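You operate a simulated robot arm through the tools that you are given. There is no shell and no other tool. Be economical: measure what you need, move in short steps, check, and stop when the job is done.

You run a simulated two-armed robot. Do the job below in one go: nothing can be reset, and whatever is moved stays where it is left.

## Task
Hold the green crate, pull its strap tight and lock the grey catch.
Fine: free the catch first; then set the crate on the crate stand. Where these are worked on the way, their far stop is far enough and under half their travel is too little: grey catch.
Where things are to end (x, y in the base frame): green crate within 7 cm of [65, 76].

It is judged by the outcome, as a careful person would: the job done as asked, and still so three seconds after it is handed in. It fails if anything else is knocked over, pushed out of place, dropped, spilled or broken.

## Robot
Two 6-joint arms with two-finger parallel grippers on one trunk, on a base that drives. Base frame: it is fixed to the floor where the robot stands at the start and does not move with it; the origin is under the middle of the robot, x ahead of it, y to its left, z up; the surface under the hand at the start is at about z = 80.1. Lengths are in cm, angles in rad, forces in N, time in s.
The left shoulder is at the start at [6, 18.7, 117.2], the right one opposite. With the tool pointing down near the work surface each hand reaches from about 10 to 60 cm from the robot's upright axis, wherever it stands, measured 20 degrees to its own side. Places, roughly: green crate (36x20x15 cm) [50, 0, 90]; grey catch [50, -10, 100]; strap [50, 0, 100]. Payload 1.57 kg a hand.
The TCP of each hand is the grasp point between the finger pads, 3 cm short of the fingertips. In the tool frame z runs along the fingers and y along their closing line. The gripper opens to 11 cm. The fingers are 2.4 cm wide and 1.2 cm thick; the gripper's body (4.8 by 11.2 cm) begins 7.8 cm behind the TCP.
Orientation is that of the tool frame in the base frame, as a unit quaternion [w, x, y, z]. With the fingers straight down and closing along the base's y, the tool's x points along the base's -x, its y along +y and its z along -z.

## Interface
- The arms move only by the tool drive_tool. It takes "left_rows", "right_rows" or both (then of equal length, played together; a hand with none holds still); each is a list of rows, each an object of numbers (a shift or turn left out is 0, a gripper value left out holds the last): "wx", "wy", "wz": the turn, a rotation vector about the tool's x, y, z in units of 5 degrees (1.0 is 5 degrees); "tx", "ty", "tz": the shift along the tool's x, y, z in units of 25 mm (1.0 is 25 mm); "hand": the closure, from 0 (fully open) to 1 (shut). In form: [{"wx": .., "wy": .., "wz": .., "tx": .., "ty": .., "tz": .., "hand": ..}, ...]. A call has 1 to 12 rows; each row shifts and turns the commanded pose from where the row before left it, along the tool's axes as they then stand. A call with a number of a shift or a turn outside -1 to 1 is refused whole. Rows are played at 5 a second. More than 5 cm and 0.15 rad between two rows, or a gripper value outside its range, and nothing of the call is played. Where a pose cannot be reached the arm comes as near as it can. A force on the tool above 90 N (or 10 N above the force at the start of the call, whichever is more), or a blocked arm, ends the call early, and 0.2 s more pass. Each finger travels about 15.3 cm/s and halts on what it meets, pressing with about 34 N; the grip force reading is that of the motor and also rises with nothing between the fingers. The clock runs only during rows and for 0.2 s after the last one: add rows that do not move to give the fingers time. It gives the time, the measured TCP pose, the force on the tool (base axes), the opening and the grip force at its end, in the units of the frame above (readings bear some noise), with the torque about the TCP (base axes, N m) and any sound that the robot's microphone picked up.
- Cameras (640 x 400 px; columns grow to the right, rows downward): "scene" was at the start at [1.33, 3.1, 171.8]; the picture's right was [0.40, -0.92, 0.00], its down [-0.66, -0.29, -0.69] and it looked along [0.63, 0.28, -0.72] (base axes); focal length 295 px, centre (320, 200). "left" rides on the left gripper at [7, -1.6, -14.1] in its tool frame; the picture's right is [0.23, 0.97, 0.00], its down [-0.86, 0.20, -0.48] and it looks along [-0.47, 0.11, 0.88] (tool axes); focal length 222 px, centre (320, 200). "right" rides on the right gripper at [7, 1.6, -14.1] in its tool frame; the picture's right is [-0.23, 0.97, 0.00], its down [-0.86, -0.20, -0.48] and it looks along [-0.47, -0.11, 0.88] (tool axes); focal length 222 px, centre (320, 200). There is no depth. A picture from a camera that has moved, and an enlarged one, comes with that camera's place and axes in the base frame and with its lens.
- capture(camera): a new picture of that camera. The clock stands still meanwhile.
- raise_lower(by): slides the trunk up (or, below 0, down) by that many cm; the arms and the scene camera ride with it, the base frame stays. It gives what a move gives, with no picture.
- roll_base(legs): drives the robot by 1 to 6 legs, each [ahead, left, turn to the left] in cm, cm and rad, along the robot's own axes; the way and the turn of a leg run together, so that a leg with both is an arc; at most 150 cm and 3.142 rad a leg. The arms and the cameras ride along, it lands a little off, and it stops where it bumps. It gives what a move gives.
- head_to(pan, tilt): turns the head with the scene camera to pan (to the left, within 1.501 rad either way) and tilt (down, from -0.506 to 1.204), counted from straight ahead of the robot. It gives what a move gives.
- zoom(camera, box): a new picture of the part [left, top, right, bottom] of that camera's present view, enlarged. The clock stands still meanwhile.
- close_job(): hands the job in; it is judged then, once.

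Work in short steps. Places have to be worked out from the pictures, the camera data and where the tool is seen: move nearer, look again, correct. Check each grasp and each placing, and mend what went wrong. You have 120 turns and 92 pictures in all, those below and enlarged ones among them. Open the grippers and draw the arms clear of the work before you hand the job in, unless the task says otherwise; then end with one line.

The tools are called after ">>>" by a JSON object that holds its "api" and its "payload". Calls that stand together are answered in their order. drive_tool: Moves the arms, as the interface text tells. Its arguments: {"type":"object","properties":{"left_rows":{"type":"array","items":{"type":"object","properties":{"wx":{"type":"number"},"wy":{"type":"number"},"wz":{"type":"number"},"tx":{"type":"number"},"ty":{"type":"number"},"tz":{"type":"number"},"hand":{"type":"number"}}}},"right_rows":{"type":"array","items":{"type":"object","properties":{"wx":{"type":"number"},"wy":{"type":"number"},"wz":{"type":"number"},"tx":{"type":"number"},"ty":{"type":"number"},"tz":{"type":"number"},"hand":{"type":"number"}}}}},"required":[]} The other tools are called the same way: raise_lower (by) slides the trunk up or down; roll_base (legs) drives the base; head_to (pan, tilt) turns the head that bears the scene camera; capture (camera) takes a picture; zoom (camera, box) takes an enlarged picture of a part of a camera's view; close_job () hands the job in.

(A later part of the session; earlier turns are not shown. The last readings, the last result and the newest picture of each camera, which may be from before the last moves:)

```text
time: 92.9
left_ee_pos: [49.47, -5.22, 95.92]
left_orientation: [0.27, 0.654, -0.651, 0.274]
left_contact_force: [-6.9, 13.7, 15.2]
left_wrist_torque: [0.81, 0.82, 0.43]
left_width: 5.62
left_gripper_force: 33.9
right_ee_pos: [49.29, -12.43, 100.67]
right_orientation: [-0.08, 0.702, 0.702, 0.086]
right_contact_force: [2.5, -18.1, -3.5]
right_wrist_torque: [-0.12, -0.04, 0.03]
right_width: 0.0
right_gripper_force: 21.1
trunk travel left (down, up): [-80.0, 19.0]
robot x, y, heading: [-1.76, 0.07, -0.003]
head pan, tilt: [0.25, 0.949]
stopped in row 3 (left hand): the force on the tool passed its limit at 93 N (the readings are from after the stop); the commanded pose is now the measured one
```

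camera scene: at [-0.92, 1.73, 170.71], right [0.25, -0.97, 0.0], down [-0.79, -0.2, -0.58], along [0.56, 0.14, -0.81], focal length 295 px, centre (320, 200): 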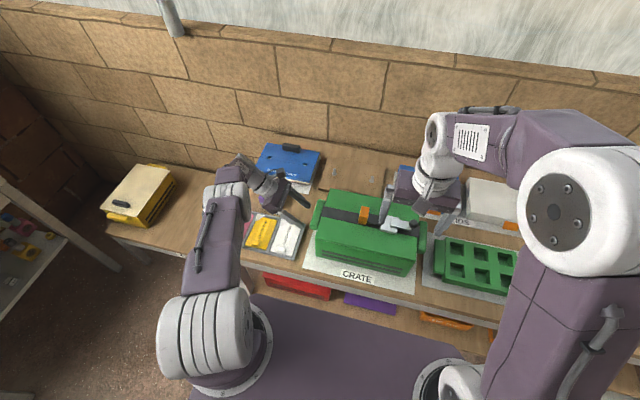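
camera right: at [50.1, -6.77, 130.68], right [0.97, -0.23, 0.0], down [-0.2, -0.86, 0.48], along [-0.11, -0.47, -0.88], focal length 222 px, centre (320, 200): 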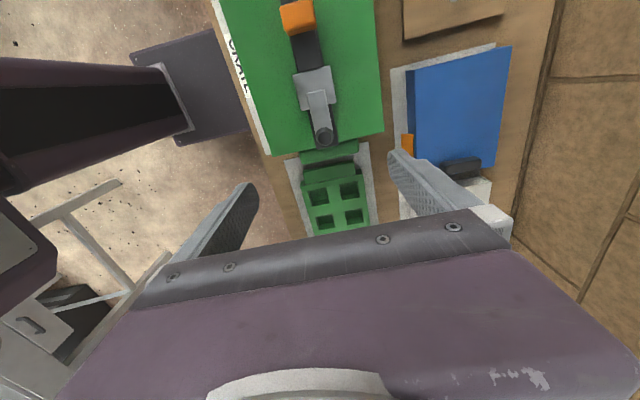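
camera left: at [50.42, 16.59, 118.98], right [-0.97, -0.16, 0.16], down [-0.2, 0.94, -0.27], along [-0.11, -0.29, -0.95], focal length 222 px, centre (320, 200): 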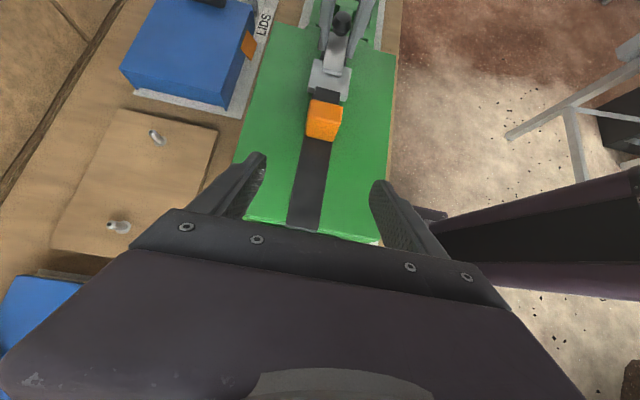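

>>> {"api": "zoom", "payload": {"camera": "scene", "box": [330, 170, 450, 270]}}

```text
4.00 times, centred on (390, 220) of scene
camera zoom: at [-0.98, 1.58, 170.68], right [0.25, -0.97, 0.0], down [-0.79, -0.2, -0.58], along [0.56, 0.14, -0.81], focal length 1178 px, centre (40, 120)
```

zoom: 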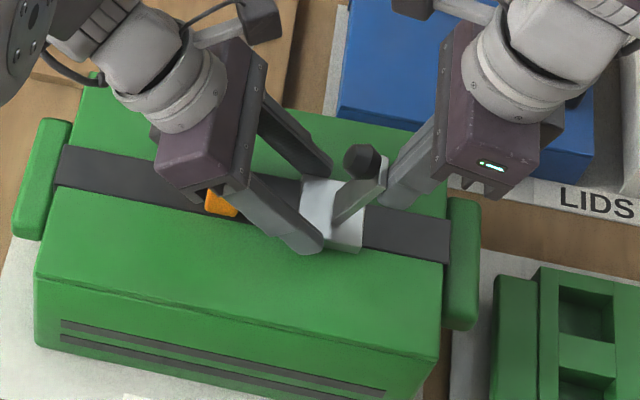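

The lever stands ~80° up and pushing met a hard stop, so the catch is freed. Next, the right hand takes over holding the plate (leaning outward), so the left can pull the orange tab. I retract the right hand, open it and tilt to 30°.

>>> {"api": "drive_tool", "payload": {"left_rows": [{}, {}, {}, {}, {}, {}, {}, {}], "right_rows": [{"tx": -0.7}, {"tx": -0.9}, {"tx": -0.8, "tz": -0.5}, {"tz": -0.8, "hand": 0.2}, {"wy": 1, "tz": -0.5}, {"wy": 1}, {"wy": 1.0}, {"wy": 0.3}]}}

```text
time: 94.7
left_ee_pos: [49.48, -5.29, 95.91]
left_orientation: [0.269, 0.653, -0.652, 0.274]
left_contact_force: [3.5, 0.0, 8.2]
left_wrist_torque: [-0.21, 0.56, 0.38]
left_width: 5.56
left_gripper_force: 34.1
right_ee_pos: [49.25, -18.91, 103.72]
right_orientation: [-0.182, 0.681, 0.684, 0.186]
right_contact_force: [-0.6, 0.3, -0.2]
right_wrist_torque: [0.0, -0.02, -0.02]
right_width: 8.83
right_gripper_force: 0.0
trunk travel left (down, up): [-80.0, 19.0]
robot x, y, heading: [-2.26, -0.02, -0.008]
head pan, tilt: [0.25, 0.949]
```

>>> {"api": "drive_tool", "payload": {"left_rows": [{}, {}, {}, {}, {}, {}, {}], "right_rows": [{"tx": 0.3, "tz": 0.9}, {"tx": 0.3, "tz": 0.9}, {"tx": 0.3, "tz": 0.9}, {"tx": 0.2, "tz": 0.7}, {"tz": 0.3}, {"tz": 0.25}, {}]}}

>>> {"api": "zoom", "payload": {"camera": "left", "box": [200, 20, 440, 230]}}

```text
time: 96.3
left_ee_pos: [49.48, -5.32, 96.07]
left_orientation: [0.268, 0.653, -0.652, 0.275]
left_contact_force: [4.2, 0.6, 10.2]
left_wrist_torque: [-0.09, 0.32, 0.32]
left_width: 5.58
left_gripper_force: 34.3
right_ee_pos: [49.32, -11.5, 96.64]
right_orientation: [-0.181, 0.683, 0.683, 0.187]
right_contact_force: [-0.6, -0.7, 0.2]
right_wrist_torque: [-0.03, 0.0, 0.01]
right_width: 8.8
right_gripper_force: 0.1
trunk travel left (down, up): [-80.0, 19.0]
robot x, y, heading: [-1.86, 0.2, 0.001]
head pan, tilt: [0.25, 0.949]
```

```text
1.90 times, centred on (320, 125) of left
camera zoom: at [50.91, -0.14, 110.81], right [-0.97, -0.16, 0.15], down [-0.2, 0.94, -0.27], along [-0.1, -0.3, -0.95], focal length 423 px, centre (320, 343)
```

zoom: 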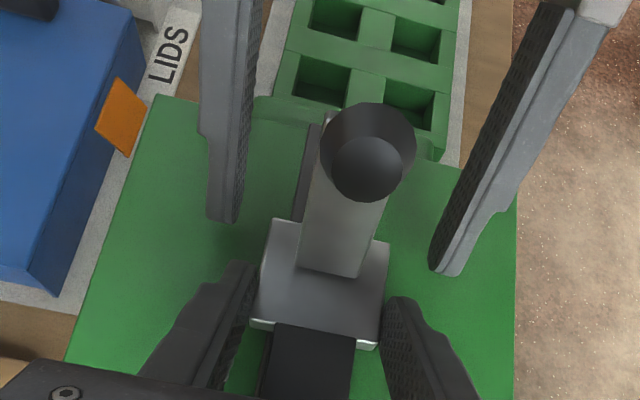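

Right fingers need ~0.6 cm further in; then close on the plate and check.

>>> {"api": "drive_tool", "payload": {"left_rows": [{}, {}, {}, {}, {}, {}, {}], "right_rows": [{"tx": 0.12, "tz": 0.1}, {"tx": 0.1, "tz": 0.12}, {"hand": 0.35}, {"hand": 0.5}, {"hand": 1.0}, {}, {}]}}

>>> {"api": "zoom", "payload": {"camera": "left", "box": [200, 20, 440, 230]}}

```text
time: 97.9
left_ee_pos: [49.38, -5.38, 96.03]
left_orientation: [0.27, 0.653, -0.652, 0.274]
left_contact_force: [-9.8, 1.7, 20.8]
left_wrist_torque: [0.07, 0.41, -0.48]
left_width: 5.58
left_gripper_force: 34.1
right_ee_pos: [49.25, -10.96, 96.42]
right_orientation: [-0.181, 0.682, 0.683, 0.188]
right_contact_force: [15.3, -0.5, -1.1]
right_wrist_torque: [0.02, -0.36, -0.1]
right_width: 5.58
right_gripper_force: 34.7
trunk travel left (down, up): [-80.0, 19.0]
robot x, y, heading: [-1.96, -0.06, 0.001]
head pan, tilt: [0.25, 0.949]
```

```text
1.90 times, centred on (320, 125) of left
camera zoom: at [50.85, -0.14, 110.8], right [-0.97, -0.16, 0.16], down [-0.2, 0.94, -0.27], along [-0.1, -0.3, -0.95], focal length 423 px, centre (320, 343)
```

zoom: 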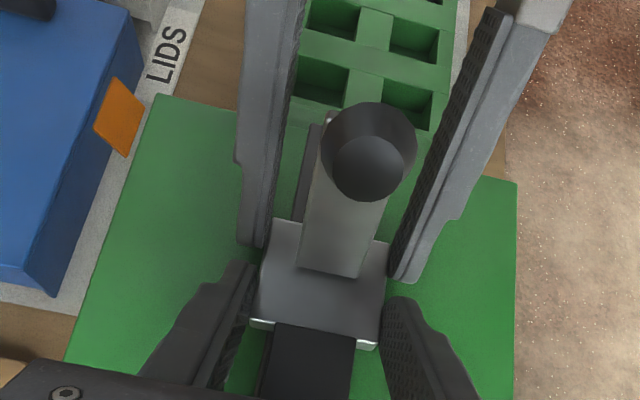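

Both hands hold the plate. I release the left, draw it back, and look at the tab.

>>> {"api": "drive_tool", "payload": {"left_rows": [{"hand": 0.2}, {}, {"tz": -0.6}, {"tz": -1}, {"tz": -1}, {"tx": -0.8, "tz": -0.8}, {"tx": -0.8, "tz": -0.8}, {}], "right_rows": [{}, {}, {}, {}, {}, {}, {}, {}]}}

>>> {"api": "capture", "payload": {"camera": "left"}}

```text
time: 99.7
left_ee_pos: [49.5, 5.1, 100.49]
left_orientation: [0.269, 0.653, -0.653, 0.274]
left_contact_force: [1.1, 0.4, -0.5]
left_wrist_torque: [-0.01, 0.01, 0.0]
left_width: 8.79
left_gripper_force: 0.0
right_ee_pos: [49.26, -11.05, 96.36]
right_orientation: [-0.182, 0.682, 0.683, 0.187]
right_contact_force: [-2.5, 0.0, 1.2]
right_wrist_torque: [-0.2, 0.07, 0.19]
right_width: 5.6
right_gripper_force: 33.6
trunk travel left (down, up): [-80.0, 19.0]
robot x, y, heading: [-1.84, 0.07, 0.002]
head pan, tilt: [0.25, 0.949]
```

```text
33 pictures are left
camera left: at [50.78, 10.18, 115.42], right [-0.97, -0.16, 0.15], down [-0.2, 0.94, -0.27], along [-0.1, -0.3, -0.95], focal length 222 px, centre (320, 200)
```

left: 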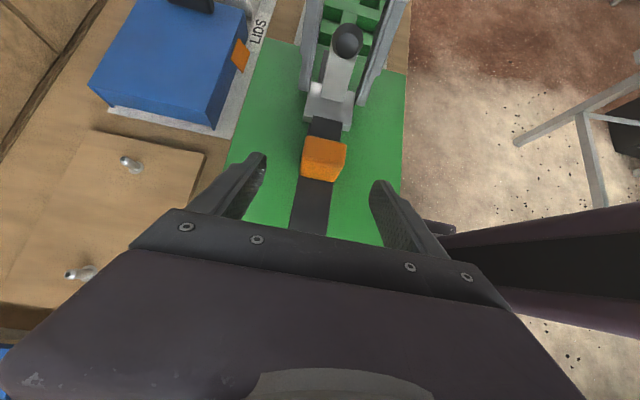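

Tab is at about (49.1,-0.3), z 93.5–97. I move the left fingers around it and grip it.

>>> {"api": "drive_tool", "payload": {"left_rows": [{"tz": 0.9, "tx": -0.04, "ty": 0.1}, {"tz": 0.9, "tx": -0.04}, {"tz": 0.43}, {"hand": 0.4}, {"hand": 0.6}, {"hand": 1.0}, {}, {}], "right_rows": [{}, {}, {}, {}, {}, {}, {}, {}]}}

>>> {"api": "zoom", "payload": {"camera": "left", "box": [200, 20, 440, 230]}}

```text
time: 101.5
left_ee_pos: [49.33, 1.21, 96.37]
left_orientation: [0.269, 0.653, -0.652, 0.274]
left_contact_force: [7.6, -0.3, -0.1]
left_wrist_torque: [-0.06, 0.64, 0.17]
left_width: 3.97
left_gripper_force: 34.4
right_ee_pos: [49.22, -10.81, 96.35]
right_orientation: [-0.183, 0.682, 0.684, 0.185]
right_contact_force: [-7.6, -1.8, 7.9]
right_wrist_torque: [-0.4, -0.18, 0.77]
right_width: 5.57
right_gripper_force: 34.1
trunk travel left (down, up): [-80.0, 19.0]
robot x, y, heading: [-1.94, 0.17, 0.002]
head pan, tilt: [0.25, 0.949]
```

```text
1.90 times, centred on (320, 125) of left
camera zoom: at [50.63, 6.28, 111.28], right [-0.97, -0.17, 0.15], down [-0.2, 0.94, -0.27], along [-0.1, -0.3, -0.95], focal length 423 px, centre (320, 343)
```

zoom: 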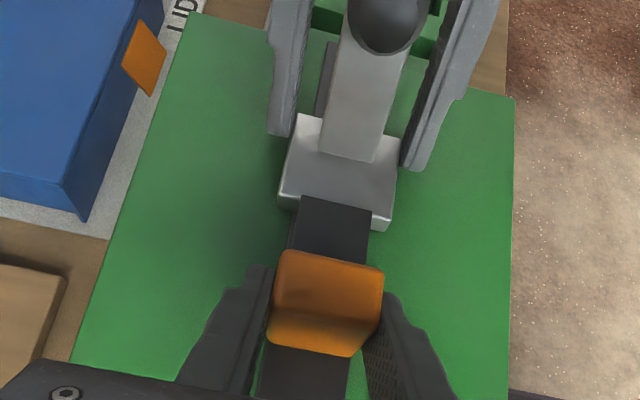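

Tab gripped (3.97). I pull it toward +y in steps and watch the forces.

>>> {"api": "drive_tool", "payload": {"left_rows": [{"tx": -0.14, "tz": -0.14}, {"tx": -0.14, "tz": -0.14}, {"tx": -0.14, "tz": -0.14}, {"tx": -0.14, "tz": -0.14}, {}], "right_rows": [{}, {}, {}, {}, {}]}}

```text
time: 102.7
left_ee_pos: [49.09, 3.24, 96.55]
left_orientation: [0.269, 0.654, -0.652, 0.274]
left_contact_force: [9.4, -5.4, 0.6]
left_wrist_torque: [0.44, 0.84, 0.03]
left_width: 3.98
left_gripper_force: 33.9
right_ee_pos: [49.28, -10.77, 96.43]
right_orientation: [-0.183, 0.682, 0.683, 0.187]
right_contact_force: [-8.5, 7.2, 8.3]
right_wrist_torque: [1.21, 0.48, 0.46]
right_width: 5.59
right_gripper_force: 34.0
trunk travel left (down, up): [-80.0, 19.0]
robot x, y, heading: [-1.69, 0.03, -0.001]
head pan, tilt: [0.25, 0.949]
```

The tab slides +y with ~6 N. Continue pulling until it gets firm.

>>> {"api": "drive_tool", "payload": {"left_rows": [{"tx": -0.14, "tz": -0.14}, {"tx": -0.14, "tz": -0.14}, {"tx": -0.14, "tz": -0.14}, {"tx": -0.14, "tz": -0.14}, {}], "right_rows": [{}, {}, {}, {}, {}]}}

>>> {"api": "zoom", "payload": {"camera": "left", "box": [200, 0, 440, 230]}}

```text
time: 103.9
left_ee_pos: [49.2, 5.13, 96.43]
left_orientation: [0.27, 0.653, -0.652, 0.275]
left_contact_force: [7.7, -3.8, 0.7]
left_wrist_torque: [0.15, 0.82, 0.27]
left_width: 3.99
left_gripper_force: 33.9
right_ee_pos: [49.27, -10.84, 96.24]
right_orientation: [-0.182, 0.682, 0.683, 0.186]
right_contact_force: [-8.3, 7.0, 5.4]
right_wrist_torque: [1.1, 0.42, 0.6]
right_width: 5.6
right_gripper_force: 34.0
trunk travel left (down, up): [-80.0, 19.0]
robot x, y, heading: [-1.57, -0.2, -0.003]
head pan, tilt: [0.25, 0.949]
```

```text
1.74 times, centred on (320, 115) of left
camera zoom: at [50.59, 10.34, 111.28], right [-0.97, -0.16, 0.15], down [-0.2, 0.94, -0.27], along [-0.1, -0.3, -0.95], focal length 386 px, centre (320, 348)
```

zoom: 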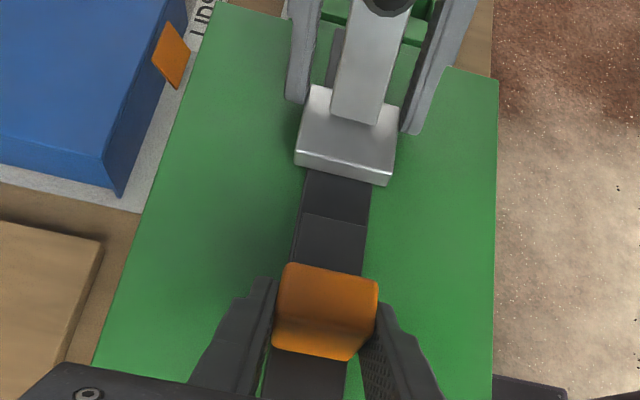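

The tab has moved ~4 cm from the plate. Keep pulling.

>>> {"api": "drive_tool", "payload": {"left_rows": [{"tx": -0.14, "tz": -0.14}, {"tx": -0.14, "tz": -0.14}, {"tx": -0.14, "tz": -0.14}, {"tx": -0.14, "tz": -0.14}, {}], "right_rows": [{}, {}, {}, {}, {}]}}

```text
time: 105.1
left_ee_pos: [49.23, 7.13, 96.41]
left_orientation: [-0.269, -0.653, 0.653, -0.275]
left_contact_force: [5.1, -6.1, 7.9]
left_wrist_torque: [0.23, 0.74, 0.12]
left_width: 3.96
left_gripper_force: 34.2
right_ee_pos: [49.27, -10.74, 96.44]
right_orientation: [-0.182, 0.682, 0.683, 0.187]
right_contact_force: [-5.8, 9.7, -0.3]
right_wrist_torque: [0.53, 0.31, 0.62]
right_width: 5.58
right_gripper_force: 34.4
trunk travel left (down, up): [-80.0, 19.0]
robot x, y, heading: [-1.76, 0.06, -0.001]
head pan, tilt: [0.25, 0.949]
```

>>> {"api": "drive_tool", "payload": {"left_rows": [{"tx": -0.14, "tz": -0.14}, {"tx": -0.14, "tz": -0.14}, {"tx": -0.14, "tz": -0.14}, {"tx": -0.14, "tz": -0.14}, {}], "right_rows": [{}, {}, {}, {}, {}]}}

>>> {"api": "zoom", "payload": {"camera": "left", "box": [200, 0, 440, 230]}}

```text
time: 106.3
left_ee_pos: [49.07, 9.03, 96.27]
left_orientation: [0.27, 0.654, -0.652, 0.274]
left_contact_force: [4.0, -26.7, -3.7]
left_wrist_torque: [-0.36, 0.26, 0.25]
left_width: 3.93
left_gripper_force: 34.0
right_ee_pos: [49.4, -10.88, 96.33]
right_orientation: [-0.183, 0.682, 0.683, 0.186]
right_contact_force: [-4.8, 26.6, 1.6]
right_wrist_torque: [0.84, 0.08, 0.37]
right_width: 5.58
right_gripper_force: 34.1
trunk travel left (down, up): [-80.0, 19.0]
robot x, y, heading: [-2.26, -0.1, 0.001]
head pan, tilt: [0.25, 0.949]
```

```text
1.74 times, centred on (320, 115) of left
camera zoom: at [50.55, 14.23, 111.16], right [-0.97, -0.16, 0.16], down [-0.2, 0.94, -0.27], along [-0.1, -0.3, -0.95], focal length 386 px, centre (320, 348)
```

zoom: 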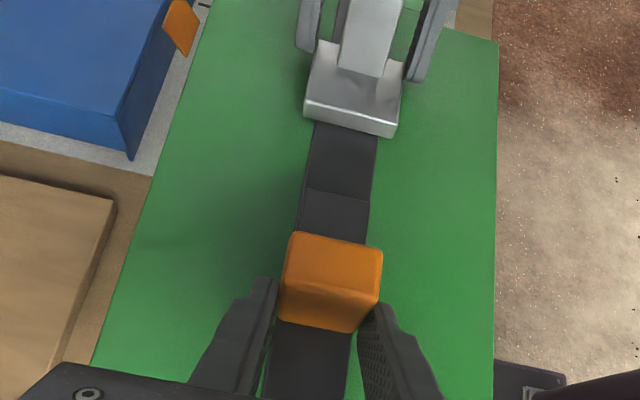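

Force rose to 27 N: getting tight. I pull 0.8 cm more to confirm the stop.

>>> {"api": "drive_tool", "payload": {"left_rows": [{"tx": -0.12, "tz": -0.12}, {"tx": -0.12, "tz": -0.12}, {}], "right_rows": [{}, {}, {}]}}

```text
time: 107.1
left_ee_pos: [49.28, 9.92, 96.22]
left_orientation: [0.27, 0.653, -0.652, 0.275]
left_contact_force: [2.0, -27.1, -2.7]
left_wrist_torque: [-0.52, 0.31, 0.13]
left_width: 3.95
left_gripper_force: 33.9
right_ee_pos: [49.4, -10.79, 96.34]
right_orientation: [-0.183, 0.682, 0.683, 0.187]
right_contact_force: [-1.1, 26.1, 0.8]
right_wrist_torque: [0.76, 0.24, 0.3]
right_width: 5.55
right_gripper_force: 34.5
trunk travel left (down, up): [-80.0, 19.0]
robot x, y, heading: [-2.15, 0.14, 0.001]
head pan, tilt: [0.25, 0.949]
```

The tab is at its stop (fingers slip at 27 N). Left keeps tension on it; now the right hand lets go of the plate, backs out, closes and goes round to the +y side of the knob.

>>> {"api": "drive_tool", "payload": {"left_rows": [{}, {}, {}, {}, {}, {}, {}, {}, {}, {}, {}], "right_rows": [{"hand": 0.2}, {}, {"tz": -1}, {"tz": -1}, {"tz": -1}, {"tz": -1}, {"wy": -1, "tz": -1}, {"wy": -1, "tz": -1}, {"wy": -1, "tz": -0.8, "hand": 1}, {"wy": -1}, {}]}}

>>> {"api": "zoom", "payload": {"camera": "left", "box": [200, 0, 440, 230]}}

```text
time: 109.5
left_ee_pos: [49.16, 10.02, 96.35]
left_orientation: [-0.27, -0.653, 0.653, -0.274]
left_contact_force: [1.7, 0.1, 0.4]
left_wrist_torque: [-0.19, 0.4, 0.12]
left_width: 3.93
left_gripper_force: 33.9
right_ee_pos: [49.23, -18.94, 111.25]
right_orientation: [-0.06, 0.704, 0.704, 0.066]
right_contact_force: [0.0, 0.0, 0.0]
right_wrist_torque: [-0.01, 0.01, 0.0]
right_width: 0.0
right_gripper_force: 21.3
trunk travel left (down, up): [-80.0, 19.0]
robot x, y, heading: [-1.98, 0.16, -0.004]
head pan, tilt: [0.25, 0.949]
```

```text
1.74 times, centred on (320, 115) of left
camera zoom: at [50.62, 15.04, 111.2], right [-0.97, -0.16, 0.16], down [-0.2, 0.94, -0.27], along [-0.1, -0.3, -0.95], focal length 386 px, centre (320, 348)
```

zoom: 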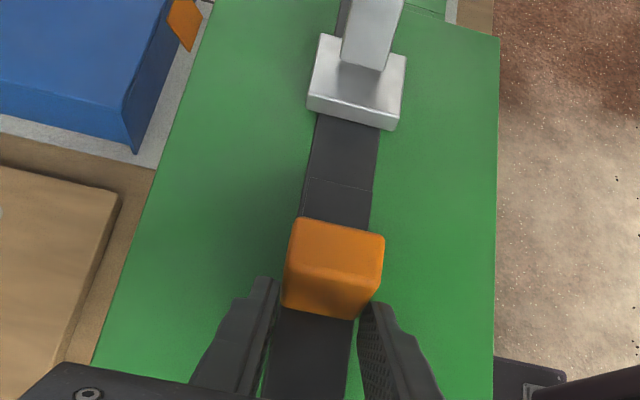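

>>> {"api": "drive_tool", "payload": {"left_rows": [{}, {}, {}, {}, {}, {}, {}, {}], "right_rows": [{"tx": 0.86, "tz": 0.15}, {"tx": 0.86, "tz": 0.15}, {"tx": 0.86, "tz": 0.15}, {"tx": 0.86, "tz": 0.15}, {"tx": 0.86, "tz": 0.15}, {"tx": 0.86, "tz": 0.15}, {"tx": 0.86, "tz": 0.15}, {}]}}

>>> {"api": "zoom", "payload": {"camera": "scene", "box": [330, 170, 450, 270]}}

>>> {"api": "capture", "payload": {"camera": "right"}}

```text
time: 111.3
left_ee_pos: [49.25, 9.94, 96.32]
left_orientation: [0.269, 0.654, -0.652, 0.275]
left_contact_force: [-0.2, -0.5, -0.5]
left_wrist_torque: [0.02, 0.35, 0.03]
left_width: 3.95
left_gripper_force: 33.9
right_ee_pos: [49.18, -3.58, 111.46]
right_orientation: [-0.06, 0.704, 0.704, 0.065]
right_contact_force: [-0.3, 0.2, 0.0]
right_wrist_torque: [0.03, -0.02, -0.02]
right_width: 0.0
right_gripper_force: 21.8
trunk travel left (down, up): [-80.0, 19.0]
robot x, y, heading: [-2.2, -0.06, 0.003]
head pan, tilt: [0.25, 0.949]
```

```text
4.00 times, centred on (390, 220) of scene
camera zoom: at [-0.89, 1.69, 170.71], right [0.25, -0.97, 0.0], down [-0.79, -0.2, -0.58], along [0.56, 0.14, -0.81], focal length 1178 px, centre (40, 120)
```

zoom: 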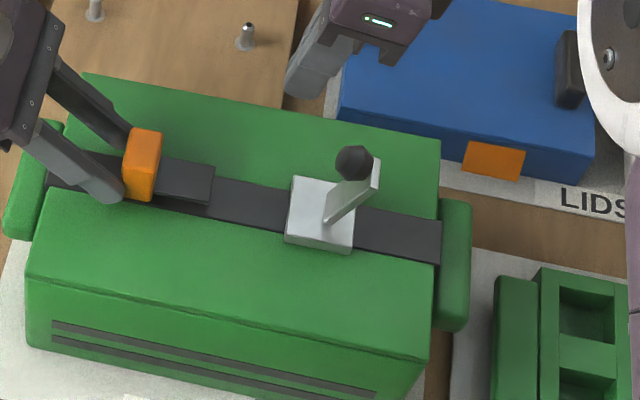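

```text
27 pictures are left
camera right: at [50.7, 0.41, 126.63], right [0.97, -0.22, -0.03], down [-0.2, -0.93, 0.32], along [-0.1, -0.3, -0.95], focal length 222 px, centre (320, 200)
```

right: 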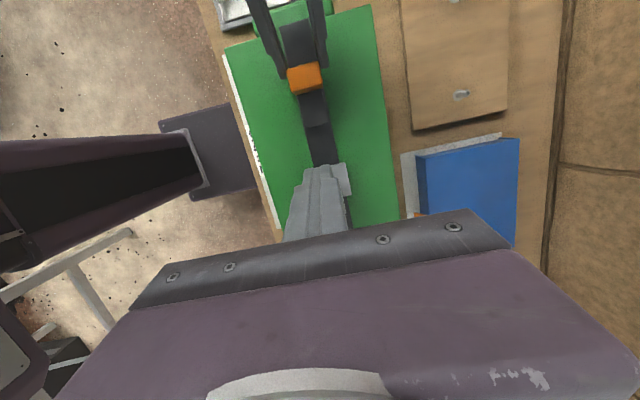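

Knob ≈(49.3,-8.7,101), pivot ≈(-8.2,95.5). I descend on its +y side and push it down along the arc toward -y.

>>> {"api": "drive_tool", "payload": {"left_rows": [{}, {}, {}, {}, {}, {}, {}, {}, {}, {}], "right_rows": [{"tx": -0.15, "tz": 0.86}, {"tx": -0.15, "tz": 0.86}, {"tx": -0.15, "tz": 0.86}, {"tx": -0.15, "tz": 0.85}, {"tx": -0.59, "tz": -0.1}, {"tx": -0.59, "tz": -0.1}, {"tx": -0.32, "tz": -0.03}, {"tx": -0.32, "tz": -0.03}, {"tx": -0.32, "tz": -0.03}, {}]}}

```text
time: 113.5
left_ee_pos: [49.07, 9.9, 96.32]
left_orientation: [0.269, 0.654, -0.652, 0.274]
left_contact_force: [-0.8, 0.6, -1.9]
left_wrist_torque: [-0.03, 0.38, 0.01]
left_width: 3.94
left_gripper_force: 34.3
right_ee_pos: [49.35, -9.1, 102.41]
right_orientation: [-0.06, 0.705, 0.704, 0.065]
right_contact_force: [-0.8, -0.1, 0.4]
right_wrist_torque: [0.03, 0.0, 0.02]
right_width: 0.0
right_gripper_force: 21.2
trunk travel left (down, up): [-80.0, 19.0]
robot x, y, heading: [-1.96, -0.31, -0.001]
head pan, tilt: [0.25, 0.949]
```

>>> {"api": "zoom", "payload": {"camera": "scene", "box": [330, 170, 450, 270]}}

```text
4.00 times, centred on (390, 220) of scene
camera zoom: at [-0.88, 1.7, 170.71], right [0.25, -0.97, 0.0], down [-0.79, -0.2, -0.58], along [0.56, 0.14, -0.81], focal length 1178 px, centre (40, 120)
```

zoom: 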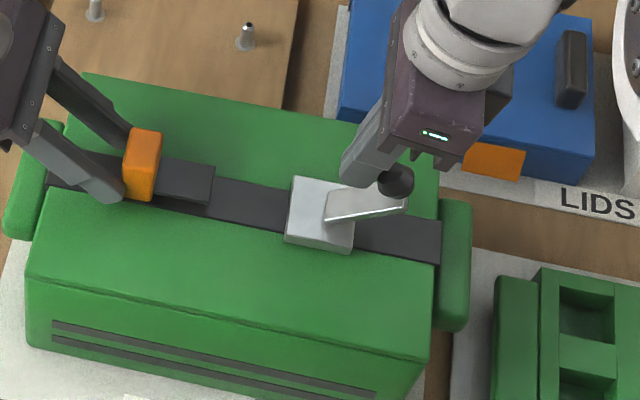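

The lever is following down (~45°). Continue.

>>> {"api": "drive_tool", "payload": {"left_rows": [{}, {}, {}, {}, {}, {}], "right_rows": [{"tx": -0.3, "tz": 0.11}, {"tx": -0.3, "tz": 0.11}, {"tx": -0.35, "tz": 0.14}, {"tx": -0.35, "tz": 0.14}, {"tx": -0.28, "tz": 0.2}, {}]}}

>>> {"api": "zoom", "payload": {"camera": "scene", "box": [330, 170, 450, 270]}}

```text
time: 114.9
left_ee_pos: [49.08, 9.97, 96.4]
left_orientation: [-0.271, -0.652, 0.653, -0.275]
left_contact_force: [2.8, -25.2, -2.4]
left_wrist_torque: [-0.11, 0.3, 0.17]
left_width: 3.92
left_gripper_force: 34.2
right_ee_pos: [49.37, -12.32, 100.18]
right_orientation: [-0.06, 0.704, 0.705, 0.066]
right_contact_force: [0.8, 29.3, 15.1]
right_wrist_torque: [0.62, 0.16, 0.09]
right_width: 0.0
right_gripper_force: 21.5
trunk travel left (down, up): [-80.0, 19.0]
robot x, y, heading: [-1.68, 0.09, -0.0]
head pan, tilt: [0.25, 0.949]
```

```text
4.00 times, centred on (390, 220) of scene
camera zoom: at [-1.01, 1.86, 170.73], right [0.25, -0.97, 0.0], down [-0.79, -0.2, -0.58], along [0.56, 0.14, -0.81], focal length 1178 px, centre (40, 120)
```

zoom: 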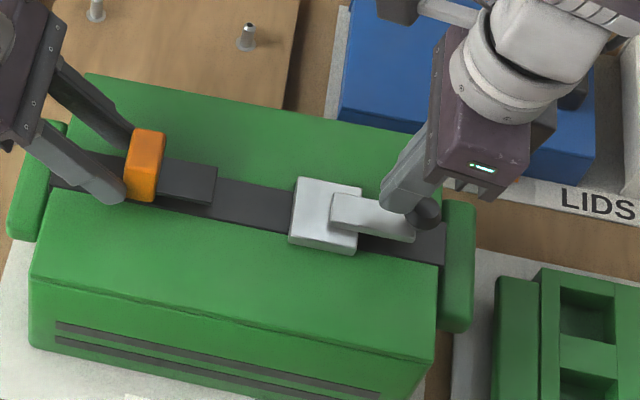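

Lever is almost flat. I go above the knob and press it straight down.

>>> {"api": "drive_tool", "payload": {"left_rows": [{}, {}, {}, {}, {}, {}, {}, {}], "right_rows": [{"tx": 0.25, "tz": -0.4}, {"tx": 0.08, "tz": -0.6}, {"tx": -0.45, "tz": -0.08}, {"tx": -0.45, "tz": -0.05}, {"tx": -0.04, "tz": 0.25}, {"tx": -0.04, "tz": 0.25}, {"tx": -0.04, "tz": 0.2}, {}]}}

```text
time: 116.7
left_ee_pos: [49.14, 9.98, 96.37]
left_orientation: [0.269, 0.654, -0.651, 0.275]
left_contact_force: [3.7, 1.7, -5.1]
left_wrist_torque: [0.11, 0.6, 0.35]
left_width: 3.91
left_gripper_force: 34.0
right_ee_pos: [49.34, -14.45, 100.91]
right_orientation: [-0.061, 0.704, 0.704, 0.066]
right_contact_force: [-0.7, -1.9, 13.9]
right_wrist_torque: [-0.15, 0.05, 0.16]
right_width: 0.02
right_gripper_force: 21.4
trunk travel left (down, up): [-80.0, 19.0]
robot x, y, heading: [-1.99, -0.16, 0.003]
head pan, tilt: [0.25, 0.949]
```

>>> {"api": "drive_tool", "payload": {"left_rows": [{}, {}, {}, {}, {}, {}], "right_rows": [{"tz": 0.2}, {"tz": 0.2}, {"tz": 0.2}, {"tz": 0.2}, {}, {}]}}

>>> {"api": "zoom", "payload": {"camera": "scene", "box": [330, 170, 450, 270]}}

```text
time: 117.5
left_ee_pos: [48.62, 10.05, 96.52]
left_orientation: [0.267, 0.653, -0.653, 0.275]
left_contact_force: [3.0, -3.4, -6.7]
left_wrist_torque: [-0.82, 0.18, 0.39]
left_width: 3.96
left_gripper_force: 33.8
right_ee_pos: [49.47, -14.38, 100.6]
right_orientation: [-0.051, 0.704, 0.705, 0.073]
right_contact_force: [-15.7, -1.4, 48.7]
right_wrist_torque: [-0.41, 0.57, 0.04]
right_width: 0.01
right_gripper_force: 20.8
trunk travel left (down, up): [-80.0, 19.0]
robot x, y, heading: [-2.04, -0.22, -0.005]
head pan, tilt: [0.25, 0.949]
stopped in row 3 (right hand): the force on the tool passed its limit at 94 N (the readings are from after the stop); the commanded pose is now the measured one
```

```text
4.00 times, centred on (390, 220) of scene
camera zoom: at [-1.87, 1.95, 170.71], right [0.25, -0.97, 0.0], down [-0.78, -0.2, -0.59], along [0.57, 0.14, -0.81], focal length 1178 px, centre (40, 120)
```

zoom: 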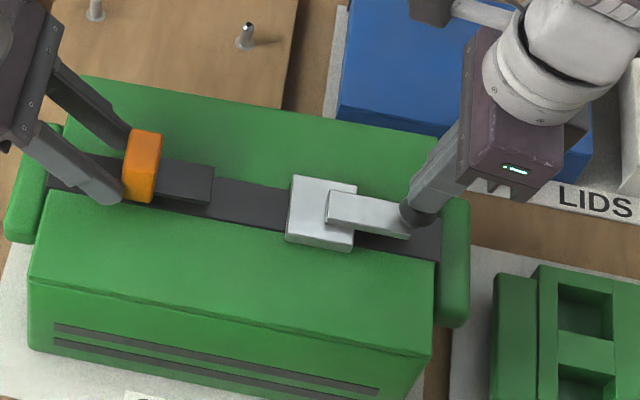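

The catch is pressed fully flat (94 N at the stop). I release: right hand up and out with 45° lean and partly open, left opens and draws away from the tab.

>>> {"api": "drive_tool", "payload": {"left_rows": [{"hand": 0.25}, {}, {"tz": -0.8}, {"tz": -1}, {"tz": -1}, {"tx": -0.7, "tz": -0.7}, {"tx": -0.7, "tz": -0.7}, {"tz": -1}, {"tz": -1, "hand": 0.36}, {"tz": -1}, {}, {}], "right_rows": [{"tz": -0.8}, {"tz": -1}, {"tz": -1}, {"tx": -1}, {"tx": -1}, {"wy": 1, "tx": -0.8}, {"wy": 1}, {"wy": 1, "hand": 0.36}, {"wy": 1}, {"wy": 1}, {"wy": 1}, {"wy": 1}]}}

>>> {"api": "zoom", "payload": {"camera": "scene", "box": [270, 150, 470, 300]}}

```text
time: 120.0
left_ee_pos: [49.06, 25.11, 106.53]
left_orientation: [0.268, 0.654, -0.653, 0.273]
left_contact_force: [0.5, -0.6, -0.4]
left_wrist_torque: [0.05, 0.01, 0.01]
left_width: 7.03
left_gripper_force: 0.1
right_ee_pos: [49.65, -22.71, 105.75]
right_orientation: [-0.264, 0.649, 0.656, 0.279]
right_contact_force: [0.2, 0.5, 0.7]
right_wrist_torque: [0.04, 0.0, -0.01]
right_width: 7.04
right_gripper_force: 0.1
trunk travel left (down, up): [-80.0, 19.0]
robot x, y, heading: [-1.9, 0.05, -0.003]
head pan, tilt: [0.25, 0.949]
```

```text
2.67 times, centred on (370, 225) of scene
camera zoom: at [-0.86, 1.56, 170.71], right [0.25, -0.97, 0.0], down [-0.79, -0.2, -0.58], along [0.56, 0.14, -0.81], focal length 786 px, centre (187, 133)
```

zoom: 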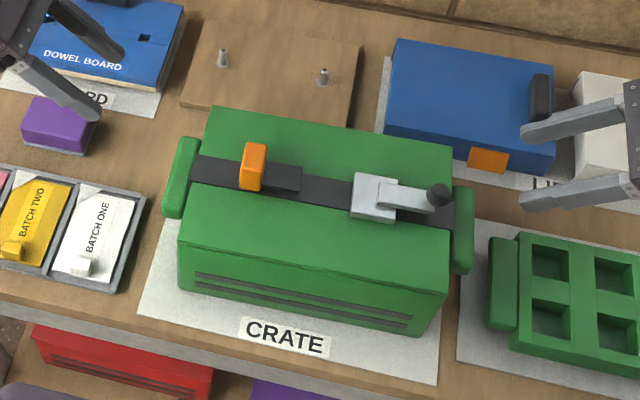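

Strap is tight and the catch locked. Now I lower the trunk 10 cm for reach and look at both handle bars with the wrist cameras.

>>> {"api": "raise_lower", "payload": {"by": -10}}

>>> {"api": "capture", "payload": {"camera": "left"}}

>>> {"api": "capture", "payload": {"camera": "right"}}

```text
time: 121.4
left_ee_pos: [48.98, 25.19, 96.5]
left_orientation: [0.268, 0.654, -0.652, 0.274]
left_contact_force: [-0.7, -1.3, 0.4]
left_wrist_torque: [0.0, 0.0, 0.01]
left_width: 7.04
left_gripper_force: 0.0
right_ee_pos: [49.66, -22.67, 95.69]
right_orientation: [-0.264, 0.65, 0.656, 0.278]
right_contact_force: [-0.6, -0.2, 0.0]
right_wrist_torque: [0.02, 0.04, -0.01]
right_width: 7.03
right_gripper_force: 0.0
trunk travel left (down, up): [-70.0, 29.0]
robot x, y, heading: [-1.9, -0.38, -0.001]
head pan, tilt: [0.25, 0.949]
```

```text
22 pictures are left
camera left: at [50.48, 30.21, 111.37], right [-0.97, -0.16, 0.15], down [-0.2, 0.94, -0.27], along [-0.1, -0.29, -0.95], focal length 222 px, centre (320, 200)
```

left: 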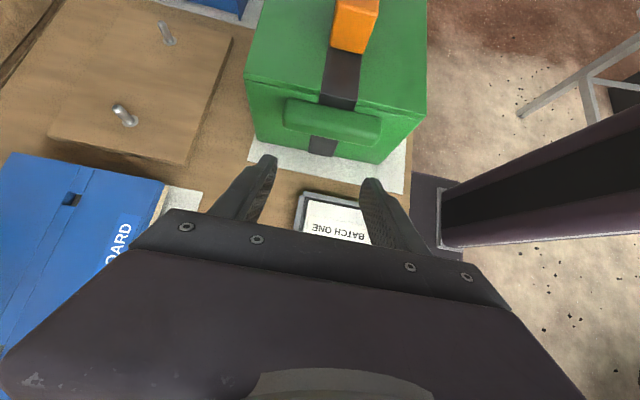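

```text
21 pictures are left
camera right: at [50.87, -27.99, 110.78], right [0.98, -0.16, -0.14], down [-0.19, -0.94, -0.27], along [-0.09, 0.29, -0.95], focal length 222 px, centre (320, 200)
```

right: 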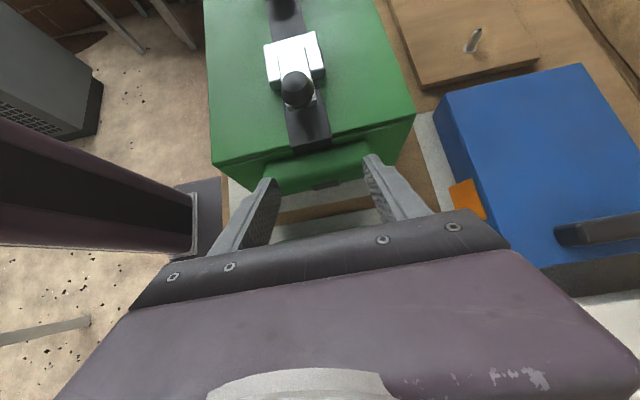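

Crate walls: y≈13.8 and -17.0 (centre y≈-1.6, x≈49.2); bar undersides ≈ z 88–89. I bring both hands in along their finger axes, under the bars.

>>> {"api": "drive_tool", "payload": {"left_rows": [{"tx": -0.09, "tz": 0.76}, {"tx": -0.09, "tz": 0.76}, {"tx": -0.08, "tz": 0.76}, {"tx": -0.08, "tz": 0.77}, {"tz": 0.6}, {"tz": 0.6}, {"tz": 0.5}, {"tz": 0.4}, {}], "right_rows": [{"tx": -0.5, "tz": 0.27}, {"tx": -0.5, "tz": 0.27}, {"tx": -0.5, "tz": 0.27}, {"tx": -0.3, "tz": 0.26}, {"tz": 0.6}, {"tz": 0.6}, {"tz": 0.5}, {"tz": 0.4}, {}]}}

>>> {"api": "capture", "payload": {"camera": "right"}}

>>> {"api": "capture", "payload": {"camera": "left"}}

```text
time: 123.4
left_ee_pos: [49.17, 16.7, 86.76]
left_orientation: [0.269, 0.654, -0.652, 0.273]
left_contact_force: [0.3, -0.2, 1.0]
left_wrist_torque: [-0.02, 0.01, 0.02]
left_width: 7.04
left_gripper_force: 0.0
right_ee_pos: [49.88, -20.17, 86.88]
right_orientation: [-0.264, 0.65, 0.656, 0.279]
right_contact_force: [-0.1, 0.4, -0.4]
right_wrist_torque: [0.0, 0.0, 0.01]
right_width: 7.05
right_gripper_force: 0.0
trunk travel left (down, up): [-70.0, 29.0]
robot x, y, heading: [-1.83, 0.04, -0.005]
head pan, tilt: [0.25, 0.949]
```

```text
20 pictures are left
camera right: at [51.07, -25.54, 101.94], right [0.98, -0.16, -0.14], down [-0.19, -0.94, -0.27], along [-0.09, 0.29, -0.95], focal length 222 px, centre (320, 200)
```

right: 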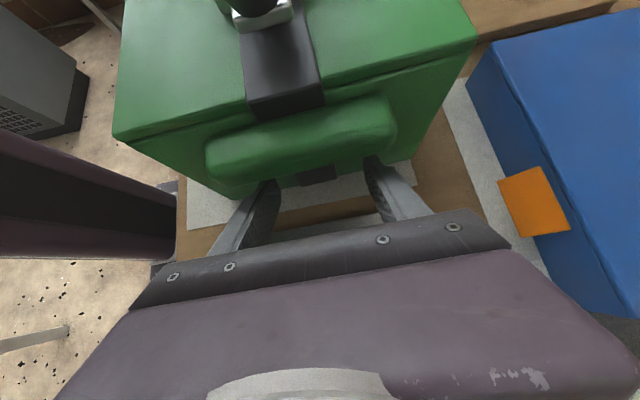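

```text
19 pictures are left
camera left: at [50.56, 21.73, 101.66], right [-0.97, -0.16, 0.15], down [-0.2, 0.94, -0.27], along [-0.1, -0.29, -0.95], focal length 222 px, centre (320, 200)
```

left: 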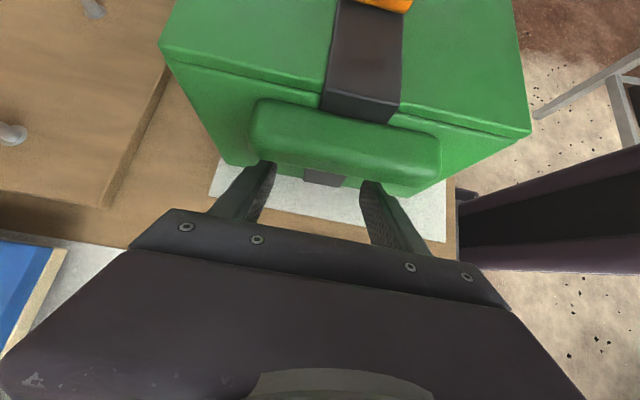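

Both sets of fingertips are just under the bars. I slide both in to the walls, then raise both together slightly to take load.

>>> {"api": "drive_tool", "payload": {"left_rows": [{"tx": 0.1, "tz": 0.1, "ty": 0.16}, {"tx": 0.1, "tz": 0.1}, {"tx": 0.08, "tz": 0.08}, {}, {"tx": 0.14, "tz": -0.14}, {"tx": 0.14, "tz": -0.14}, {}], "right_rows": [{"tx": 0.1, "tz": 0.1, "ty": -0.2}, {"tx": 0.1, "tz": 0.1}, {"tx": 0.08, "tz": 0.08}, {}, {"tx": 0.14, "tz": -0.14}, {"tx": 0.14, "tz": -0.14}, {}]}}

```text
time: 125.0
left_ee_pos: [49.08, 16.16, 87.58]
left_orientation: [0.262, 0.657, -0.652, 0.272]
left_contact_force: [4.9, 62.9, -3.8]
left_wrist_torque: [0.96, 0.59, -0.64]
left_width: 7.42
left_gripper_force: 2.2
right_ee_pos: [49.29, -19.72, 87.74]
right_orientation: [-0.26, 0.652, 0.657, 0.275]
right_contact_force: [-4.9, -63.3, -2.8]
right_wrist_torque: [-0.94, -0.62, 2.6]
right_width: 7.45
right_gripper_force: 3.0
trunk travel left (down, up): [-70.0, 29.0]
robot x, y, heading: [-2.06, -0.04, -0.001]
head pan, tilt: [0.25, 0.949]
```

Squeeze is 63 N — a bit much. I ease out slightly, then lift both 1.5 cm.

>>> {"api": "drive_tool", "payload": {"left_rows": [{"tx": -0.06, "tz": -0.06}, {"tx": 0.14, "tz": -0.14}, {"tx": 0.14, "tz": -0.14}, {"tx": 0.14, "tz": -0.14}, {}], "right_rows": [{"tx": -0.06, "tz": -0.06}, {"tx": 0.14, "tz": -0.14}, {"tx": 0.14, "tz": -0.14}, {"tx": 0.14, "tz": -0.14}, {}]}}

>>> {"api": "capture", "payload": {"camera": "scene"}}

```text
time: 126.2
left_ee_pos: [48.85, 16.26, 89.01]
left_orientation: [0.264, 0.657, -0.652, 0.273]
left_contact_force: [4.4, 50.4, -4.2]
left_wrist_torque: [0.81, -0.32, -0.26]
left_width: 7.42
left_gripper_force: 1.9
right_ee_pos: [49.26, -19.79, 89.21]
right_orientation: [-0.261, 0.652, 0.656, 0.276]
right_contact_force: [-4.0, -50.8, -3.3]
right_wrist_torque: [-0.81, 0.32, 2.1]
right_width: 7.41
right_gripper_force: 2.5
trunk travel left (down, up): [-70.0, 29.0]
robot x, y, heading: [-1.99, 0.23, -0.001]
head pan, tilt: [0.25, 0.949]
```

```text
18 pictures are left
camera scene: at [-0.77, 1.65, 160.71], right [0.25, -0.97, 0.0], down [-0.79, -0.2, -0.58], along [0.56, 0.14, -0.81], focal length 295 px, centre (320, 200)
```

scene: 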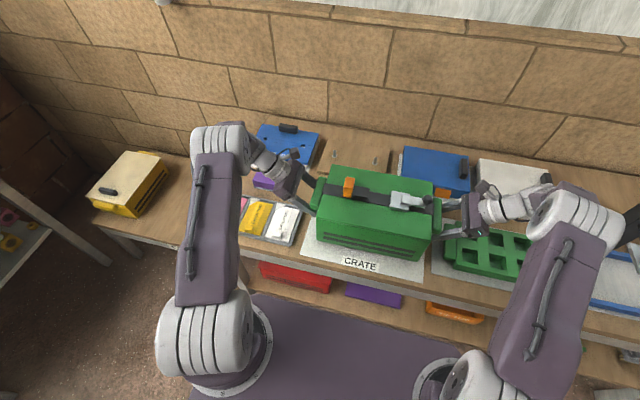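

Both hands rose 1.45 cm with about 4 N down each. I raise the trunk 6 cm and check that the crate comes along.

>>> {"api": "raise_lower", "payload": {"by": 6}}

>>> {"api": "zoom", "payload": {"camera": "scene", "box": [250, 130, 490, 310]}}

```text
time: 127.2
left_ee_pos: [48.96, 16.17, 95.09]
left_orientation: [0.264, 0.656, -0.652, 0.272]
left_contact_force: [5.4, 49.7, -4.4]
left_wrist_torque: [0.78, -0.05, -0.26]
left_width: 7.43
left_gripper_force: 1.7
right_ee_pos: [49.29, -19.82, 95.17]
right_orientation: [-0.261, 0.651, 0.658, 0.275]
right_contact_force: [-4.9, -50.9, -3.4]
right_wrist_torque: [-0.82, 0.03, 2.15]
right_width: 7.44
right_gripper_force: 2.4
trunk travel left (down, up): [-76.0, 23.0]
robot x, y, heading: [-2.11, 0.2, -0.0]
head pan, tilt: [0.25, 0.949]
```

```text
2.22 times, centred on (370, 220) of scene
camera zoom: at [-0.76, 1.65, 166.71], right [0.25, -0.97, 0.0], down [-0.79, -0.2, -0.58], along [0.56, 0.14, -0.81], focal length 655 px, centre (209, 156)
```

zoom: 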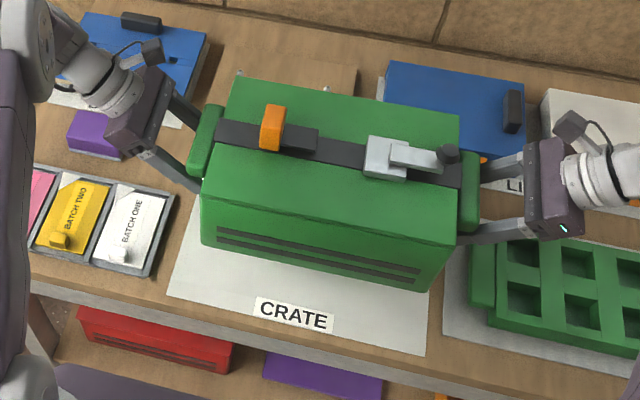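

The crate lifts level and weighs only ~8 N. But at the stand, the right arm (spread wide and low) would hit the bench end at y≈47. Better: set it back and carry it from above — right hand on the catch plate (y≈-8), left on the tab (y≈7), straddling the centre of mass. I lower it back first.

>>> {"api": "raise_lower", "payload": {"by": -6}}

>>> {"api": "drive_tool", "payload": {"left_rows": [{"tx": -0.14, "tz": 0.14}, {"tx": -0.14, "tz": 0.14}, {"tx": -0.14, "tz": 0.14}, {"tx": -0.08, "tz": 0.08}, {}], "right_rows": [{"tx": -0.14, "tz": 0.14}, {"tx": -0.14, "tz": 0.14}, {"tx": -0.14, "tz": 0.14}, {"tx": -0.08, "tz": 0.08}, {}]}}

```text
time: 128.2
left_ee_pos: [48.71, 16.24, 89.08]
left_orientation: [0.263, 0.657, -0.652, 0.273]
left_contact_force: [4.6, 49.9, -4.3]
left_wrist_torque: [0.76, 0.12, -0.24]
left_width: 7.39
left_gripper_force: 1.6
right_ee_pos: [49.23, -19.79, 89.3]
right_orientation: [-0.261, 0.651, 0.657, 0.276]
right_contact_force: [-5.2, -50.1, -3.1]
right_wrist_torque: [-0.82, -0.14, 2.12]
right_width: 7.47
right_gripper_force: 2.5
trunk travel left (down, up): [-70.0, 29.0]
robot x, y, heading: [-1.75, 0.13, -0.004]
head pan, tilt: [0.25, 0.949]
```

```text
time: 129.4
left_ee_pos: [48.91, 16.24, 87.26]
left_orientation: [0.264, 0.657, -0.651, 0.273]
left_contact_force: [5.8, 48.7, -4.3]
left_wrist_torque: [0.77, 0.07, -0.07]
left_width: 7.43
left_gripper_force: 2.0
right_ee_pos: [49.4, -19.76, 87.52]
right_orientation: [-0.261, 0.651, 0.657, 0.276]
right_contact_force: [-5.6, -48.4, -3.6]
right_wrist_torque: [-0.81, -0.09, 2.07]
right_width: 7.48
right_gripper_force: 2.6
trunk travel left (down, up): [-70.0, 29.0]
robot x, y, heading: [-1.82, 0.26, -0.001]
head pan, tilt: [0.25, 0.949]
```

Still carrying its weight; lower a bit more until it rests.

>>> {"api": "drive_tool", "payload": {"left_rows": [{"tx": -0.1, "tz": 0.1}, {"tx": -0.1, "tz": 0.1}, {}], "right_rows": [{"tx": -0.1, "tz": 0.1}, {"tx": -0.1, "tz": 0.1}, {}]}}

```text
time: 130.2
left_ee_pos: [48.86, 16.26, 86.8]
left_orientation: [0.262, 0.656, -0.652, 0.275]
left_contact_force: [7.3, 50.6, 1.2]
left_wrist_torque: [0.6, -0.93, -0.27]
left_width: 7.43
left_gripper_force: 1.9
right_ee_pos: [49.26, -19.74, 86.8]
right_orientation: [-0.262, 0.65, 0.657, 0.277]
right_contact_force: [-4.3, -52.3, 9.5]
right_wrist_torque: [-0.46, -0.26, 2.14]
right_width: 7.36
right_gripper_force: 1.4
trunk travel left (down, up): [-70.0, 29.0]
robot x, y, heading: [-2.03, -0.02, -0.0]
head pan, tilt: [0.25, 0.949]
```

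It rests on the bench. I draw both hands out evenly and back off along the finger axes, rising high.

>>> {"api": "drive_tool", "payload": {"left_rows": [{"tx": -0.14, "tz": -0.14}, {"tx": -0.2, "tz": -0.2}, {"tx": -0.1, "tz": -0.7}, {"tz": -1}, {"tz": -1}, {"tx": 1, "tz": -1}, {"tx": 1, "tz": -1}, {"tx": 0.8, "tz": -0.8}, {}, {}, {}, {}], "right_rows": [{"tx": -0.14, "tz": -0.14}, {"tx": -0.2, "tz": -0.2}, {"tx": -0.1, "tz": -0.7}, {"tz": -1}, {"tz": -1}, {"tx": 1, "tz": -1}, {"tx": 1, "tz": -1}, {"tx": 0.8, "tz": -0.8}, {"wy": -1, "hand": 0.2}, {"wy": -1}, {"wy": -1}, {"wy": -1}]}}

>>> {"api": "drive_tool", "payload": {"right_rows": [{"wy": -1}, {"wy": -1}, {"wy": -1}, {}]}}

>>> {"api": "capture", "payload": {"camera": "right"}}

>>> {"api": "capture", "payload": {"camera": "left"}}

```text
time: 132.8
left_ee_pos: [48.75, 22.2, 101.24]
left_orientation: [0.268, 0.654, -0.653, 0.273]
left_contact_force: [-0.9, 0.1, -0.4]
left_wrist_torque: [0.0, 0.0, 0.02]
left_width: 7.04
left_gripper_force: 0.1
right_ee_pos: [48.9, -25.54, 101.46]
right_orientation: [-0.146, 0.689, 0.692, 0.161]
right_contact_force: [-0.6, -0.6, -0.4]
right_wrist_torque: [0.0, 0.0, 0.0]
right_width: 8.82
right_gripper_force: 0.1
trunk travel left (down, up): [-70.0, 29.0]
robot x, y, heading: [-1.64, 0.25, -0.0]
head pan, tilt: [0.25, 0.949]
```

```text
time: 133.8
left_ee_pos: [48.7, 22.11, 101.31]
left_orientation: [-0.269, -0.653, 0.653, -0.273]
left_contact_force: [-0.3, 0.8, -0.1]
left_wrist_torque: [-0.01, 0.03, 0.02]
left_width: 7.04
left_gripper_force: 0.1
right_ee_pos: [48.96, -25.54, 101.4]
right_orientation: [-0.052, 0.704, 0.705, 0.07]
right_contact_force: [-0.8, 0.4, -0.4]
right_wrist_torque: [-0.03, 0.03, -0.01]
right_width: 8.78
right_gripper_force: 0.0
trunk travel left (down, up): [-70.0, 29.0]
robot x, y, heading: [-2.54, -0.12, -0.001]
head pan, tilt: [0.25, 0.949]
```

```text
16 pictures are left
camera right: at [50.2, -21.45, 116.7], right [0.97, -0.22, -0.02], down [-0.21, -0.93, 0.32], along [-0.09, -0.31, -0.95], focal length 222 px, centre (320, 200)
```

right: 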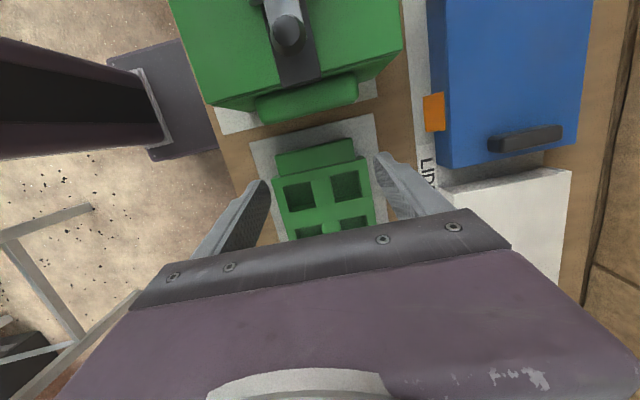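

```text
15 pictures are left
camera left: at [50.13, 27.16, 116.18], right [-0.97, -0.16, 0.15], down [-0.2, 0.94, -0.27], along [-0.1, -0.29, -0.95], focal length 222 px, centre (320, 200)
```

left: 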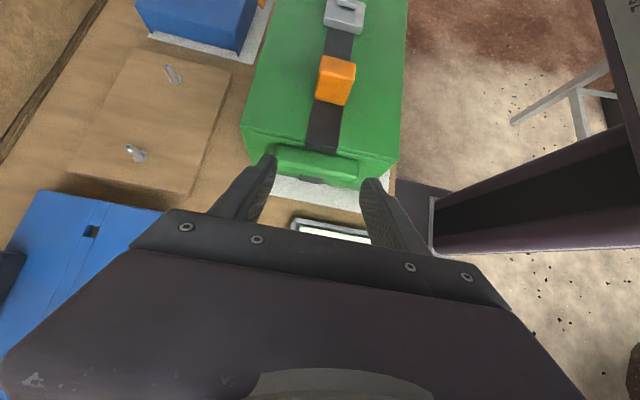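

Knob ≈ y -14.4 so plate ≈ -8.3; tab ≈ (48.6,6.4). I move both hands over them: right nearly vertical over the plate, left at 45° around the tab.

>>> {"api": "drive_tool", "payload": {"left_rows": [{}, {}, {"tx": 0.877, "tz": 0.877}, {"tx": 0.877, "tz": 0.877}, {"tx": 0.877, "tz": 0.877}, {"tz": 0.9}, {"tz": 0.9}, {"tz": 0.9}, {}, {}, {}, {}], "right_rows": [{"tx": 0.1, "tz": -0.6}, {"tx": 0.1, "tz": -0.6}, {"tx": 0.923, "tz": 0.161}, {"tx": 0.923, "tz": 0.161}, {"tx": 0.923, "tz": 0.161}, {"tx": 0.923, "tz": 0.161}, {"tx": 0.923, "tz": 0.161}, {"tx": 0.923, "tz": 0.161}, {"tx": 0.923, "tz": 0.161}, {"tx": -0.16, "tz": 0.92}, {"tx": -0.16, "tz": 0.92}, {"tx": -0.16, "tz": 0.92}]}}

>>> {"api": "capture", "payload": {"camera": "right"}}

>>> {"api": "zoom", "payload": {"camera": "scene", "box": [290, 150, 450, 270]}}

```text
time: 136.4
left_ee_pos: [48.57, 7.92, 96.48]
left_orientation: [0.268, 0.654, -0.653, 0.273]
left_contact_force: [-0.1, -0.6, 1.1]
left_wrist_torque: [-0.03, -0.03, 0.02]
left_width: 7.04
left_gripper_force: 0.1
right_ee_pos: [49.04, -9.14, 97.56]
right_orientation: [-0.054, 0.704, 0.705, 0.07]
right_contact_force: [0.0, 0.3, -0.2]
right_wrist_torque: [-0.01, 0.0, -0.01]
right_width: 8.79
right_gripper_force: 0.0
trunk travel left (down, up): [-70.0, 29.0]
robot x, y, heading: [-1.94, 0.15, -0.002]
head pan, tilt: [0.25, 0.949]
```

```text
14 pictures are left
camera right: at [50.36, -5.0, 112.71], right [0.97, -0.22, -0.02], down [-0.21, -0.93, 0.32], along [-0.09, -0.3, -0.95], focal length 222 px, centre (320, 200)
```

right: 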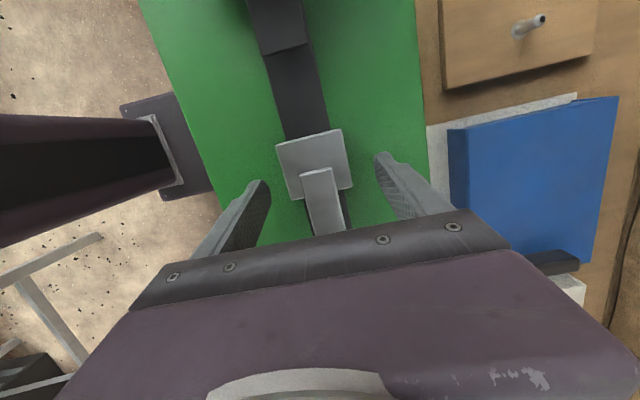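

```text
3.33 times, centred on (370, 210) of scene
camera zoom: at [-0.87, 1.68, 160.71], right [0.25, -0.97, 0.0], down [-0.79, -0.2, -0.58], along [0.56, 0.14, -0.81], focal length 982 px, centre (153, 167)
```

zoom: 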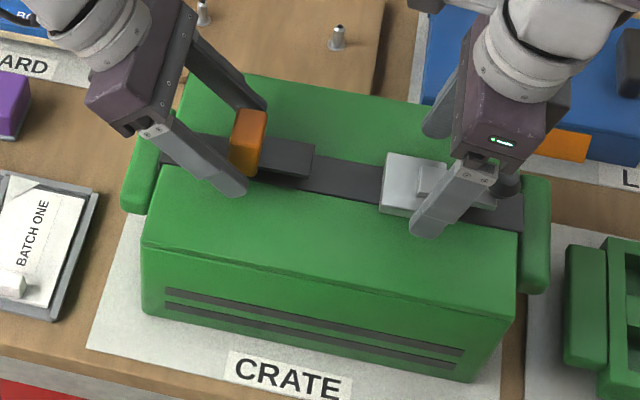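

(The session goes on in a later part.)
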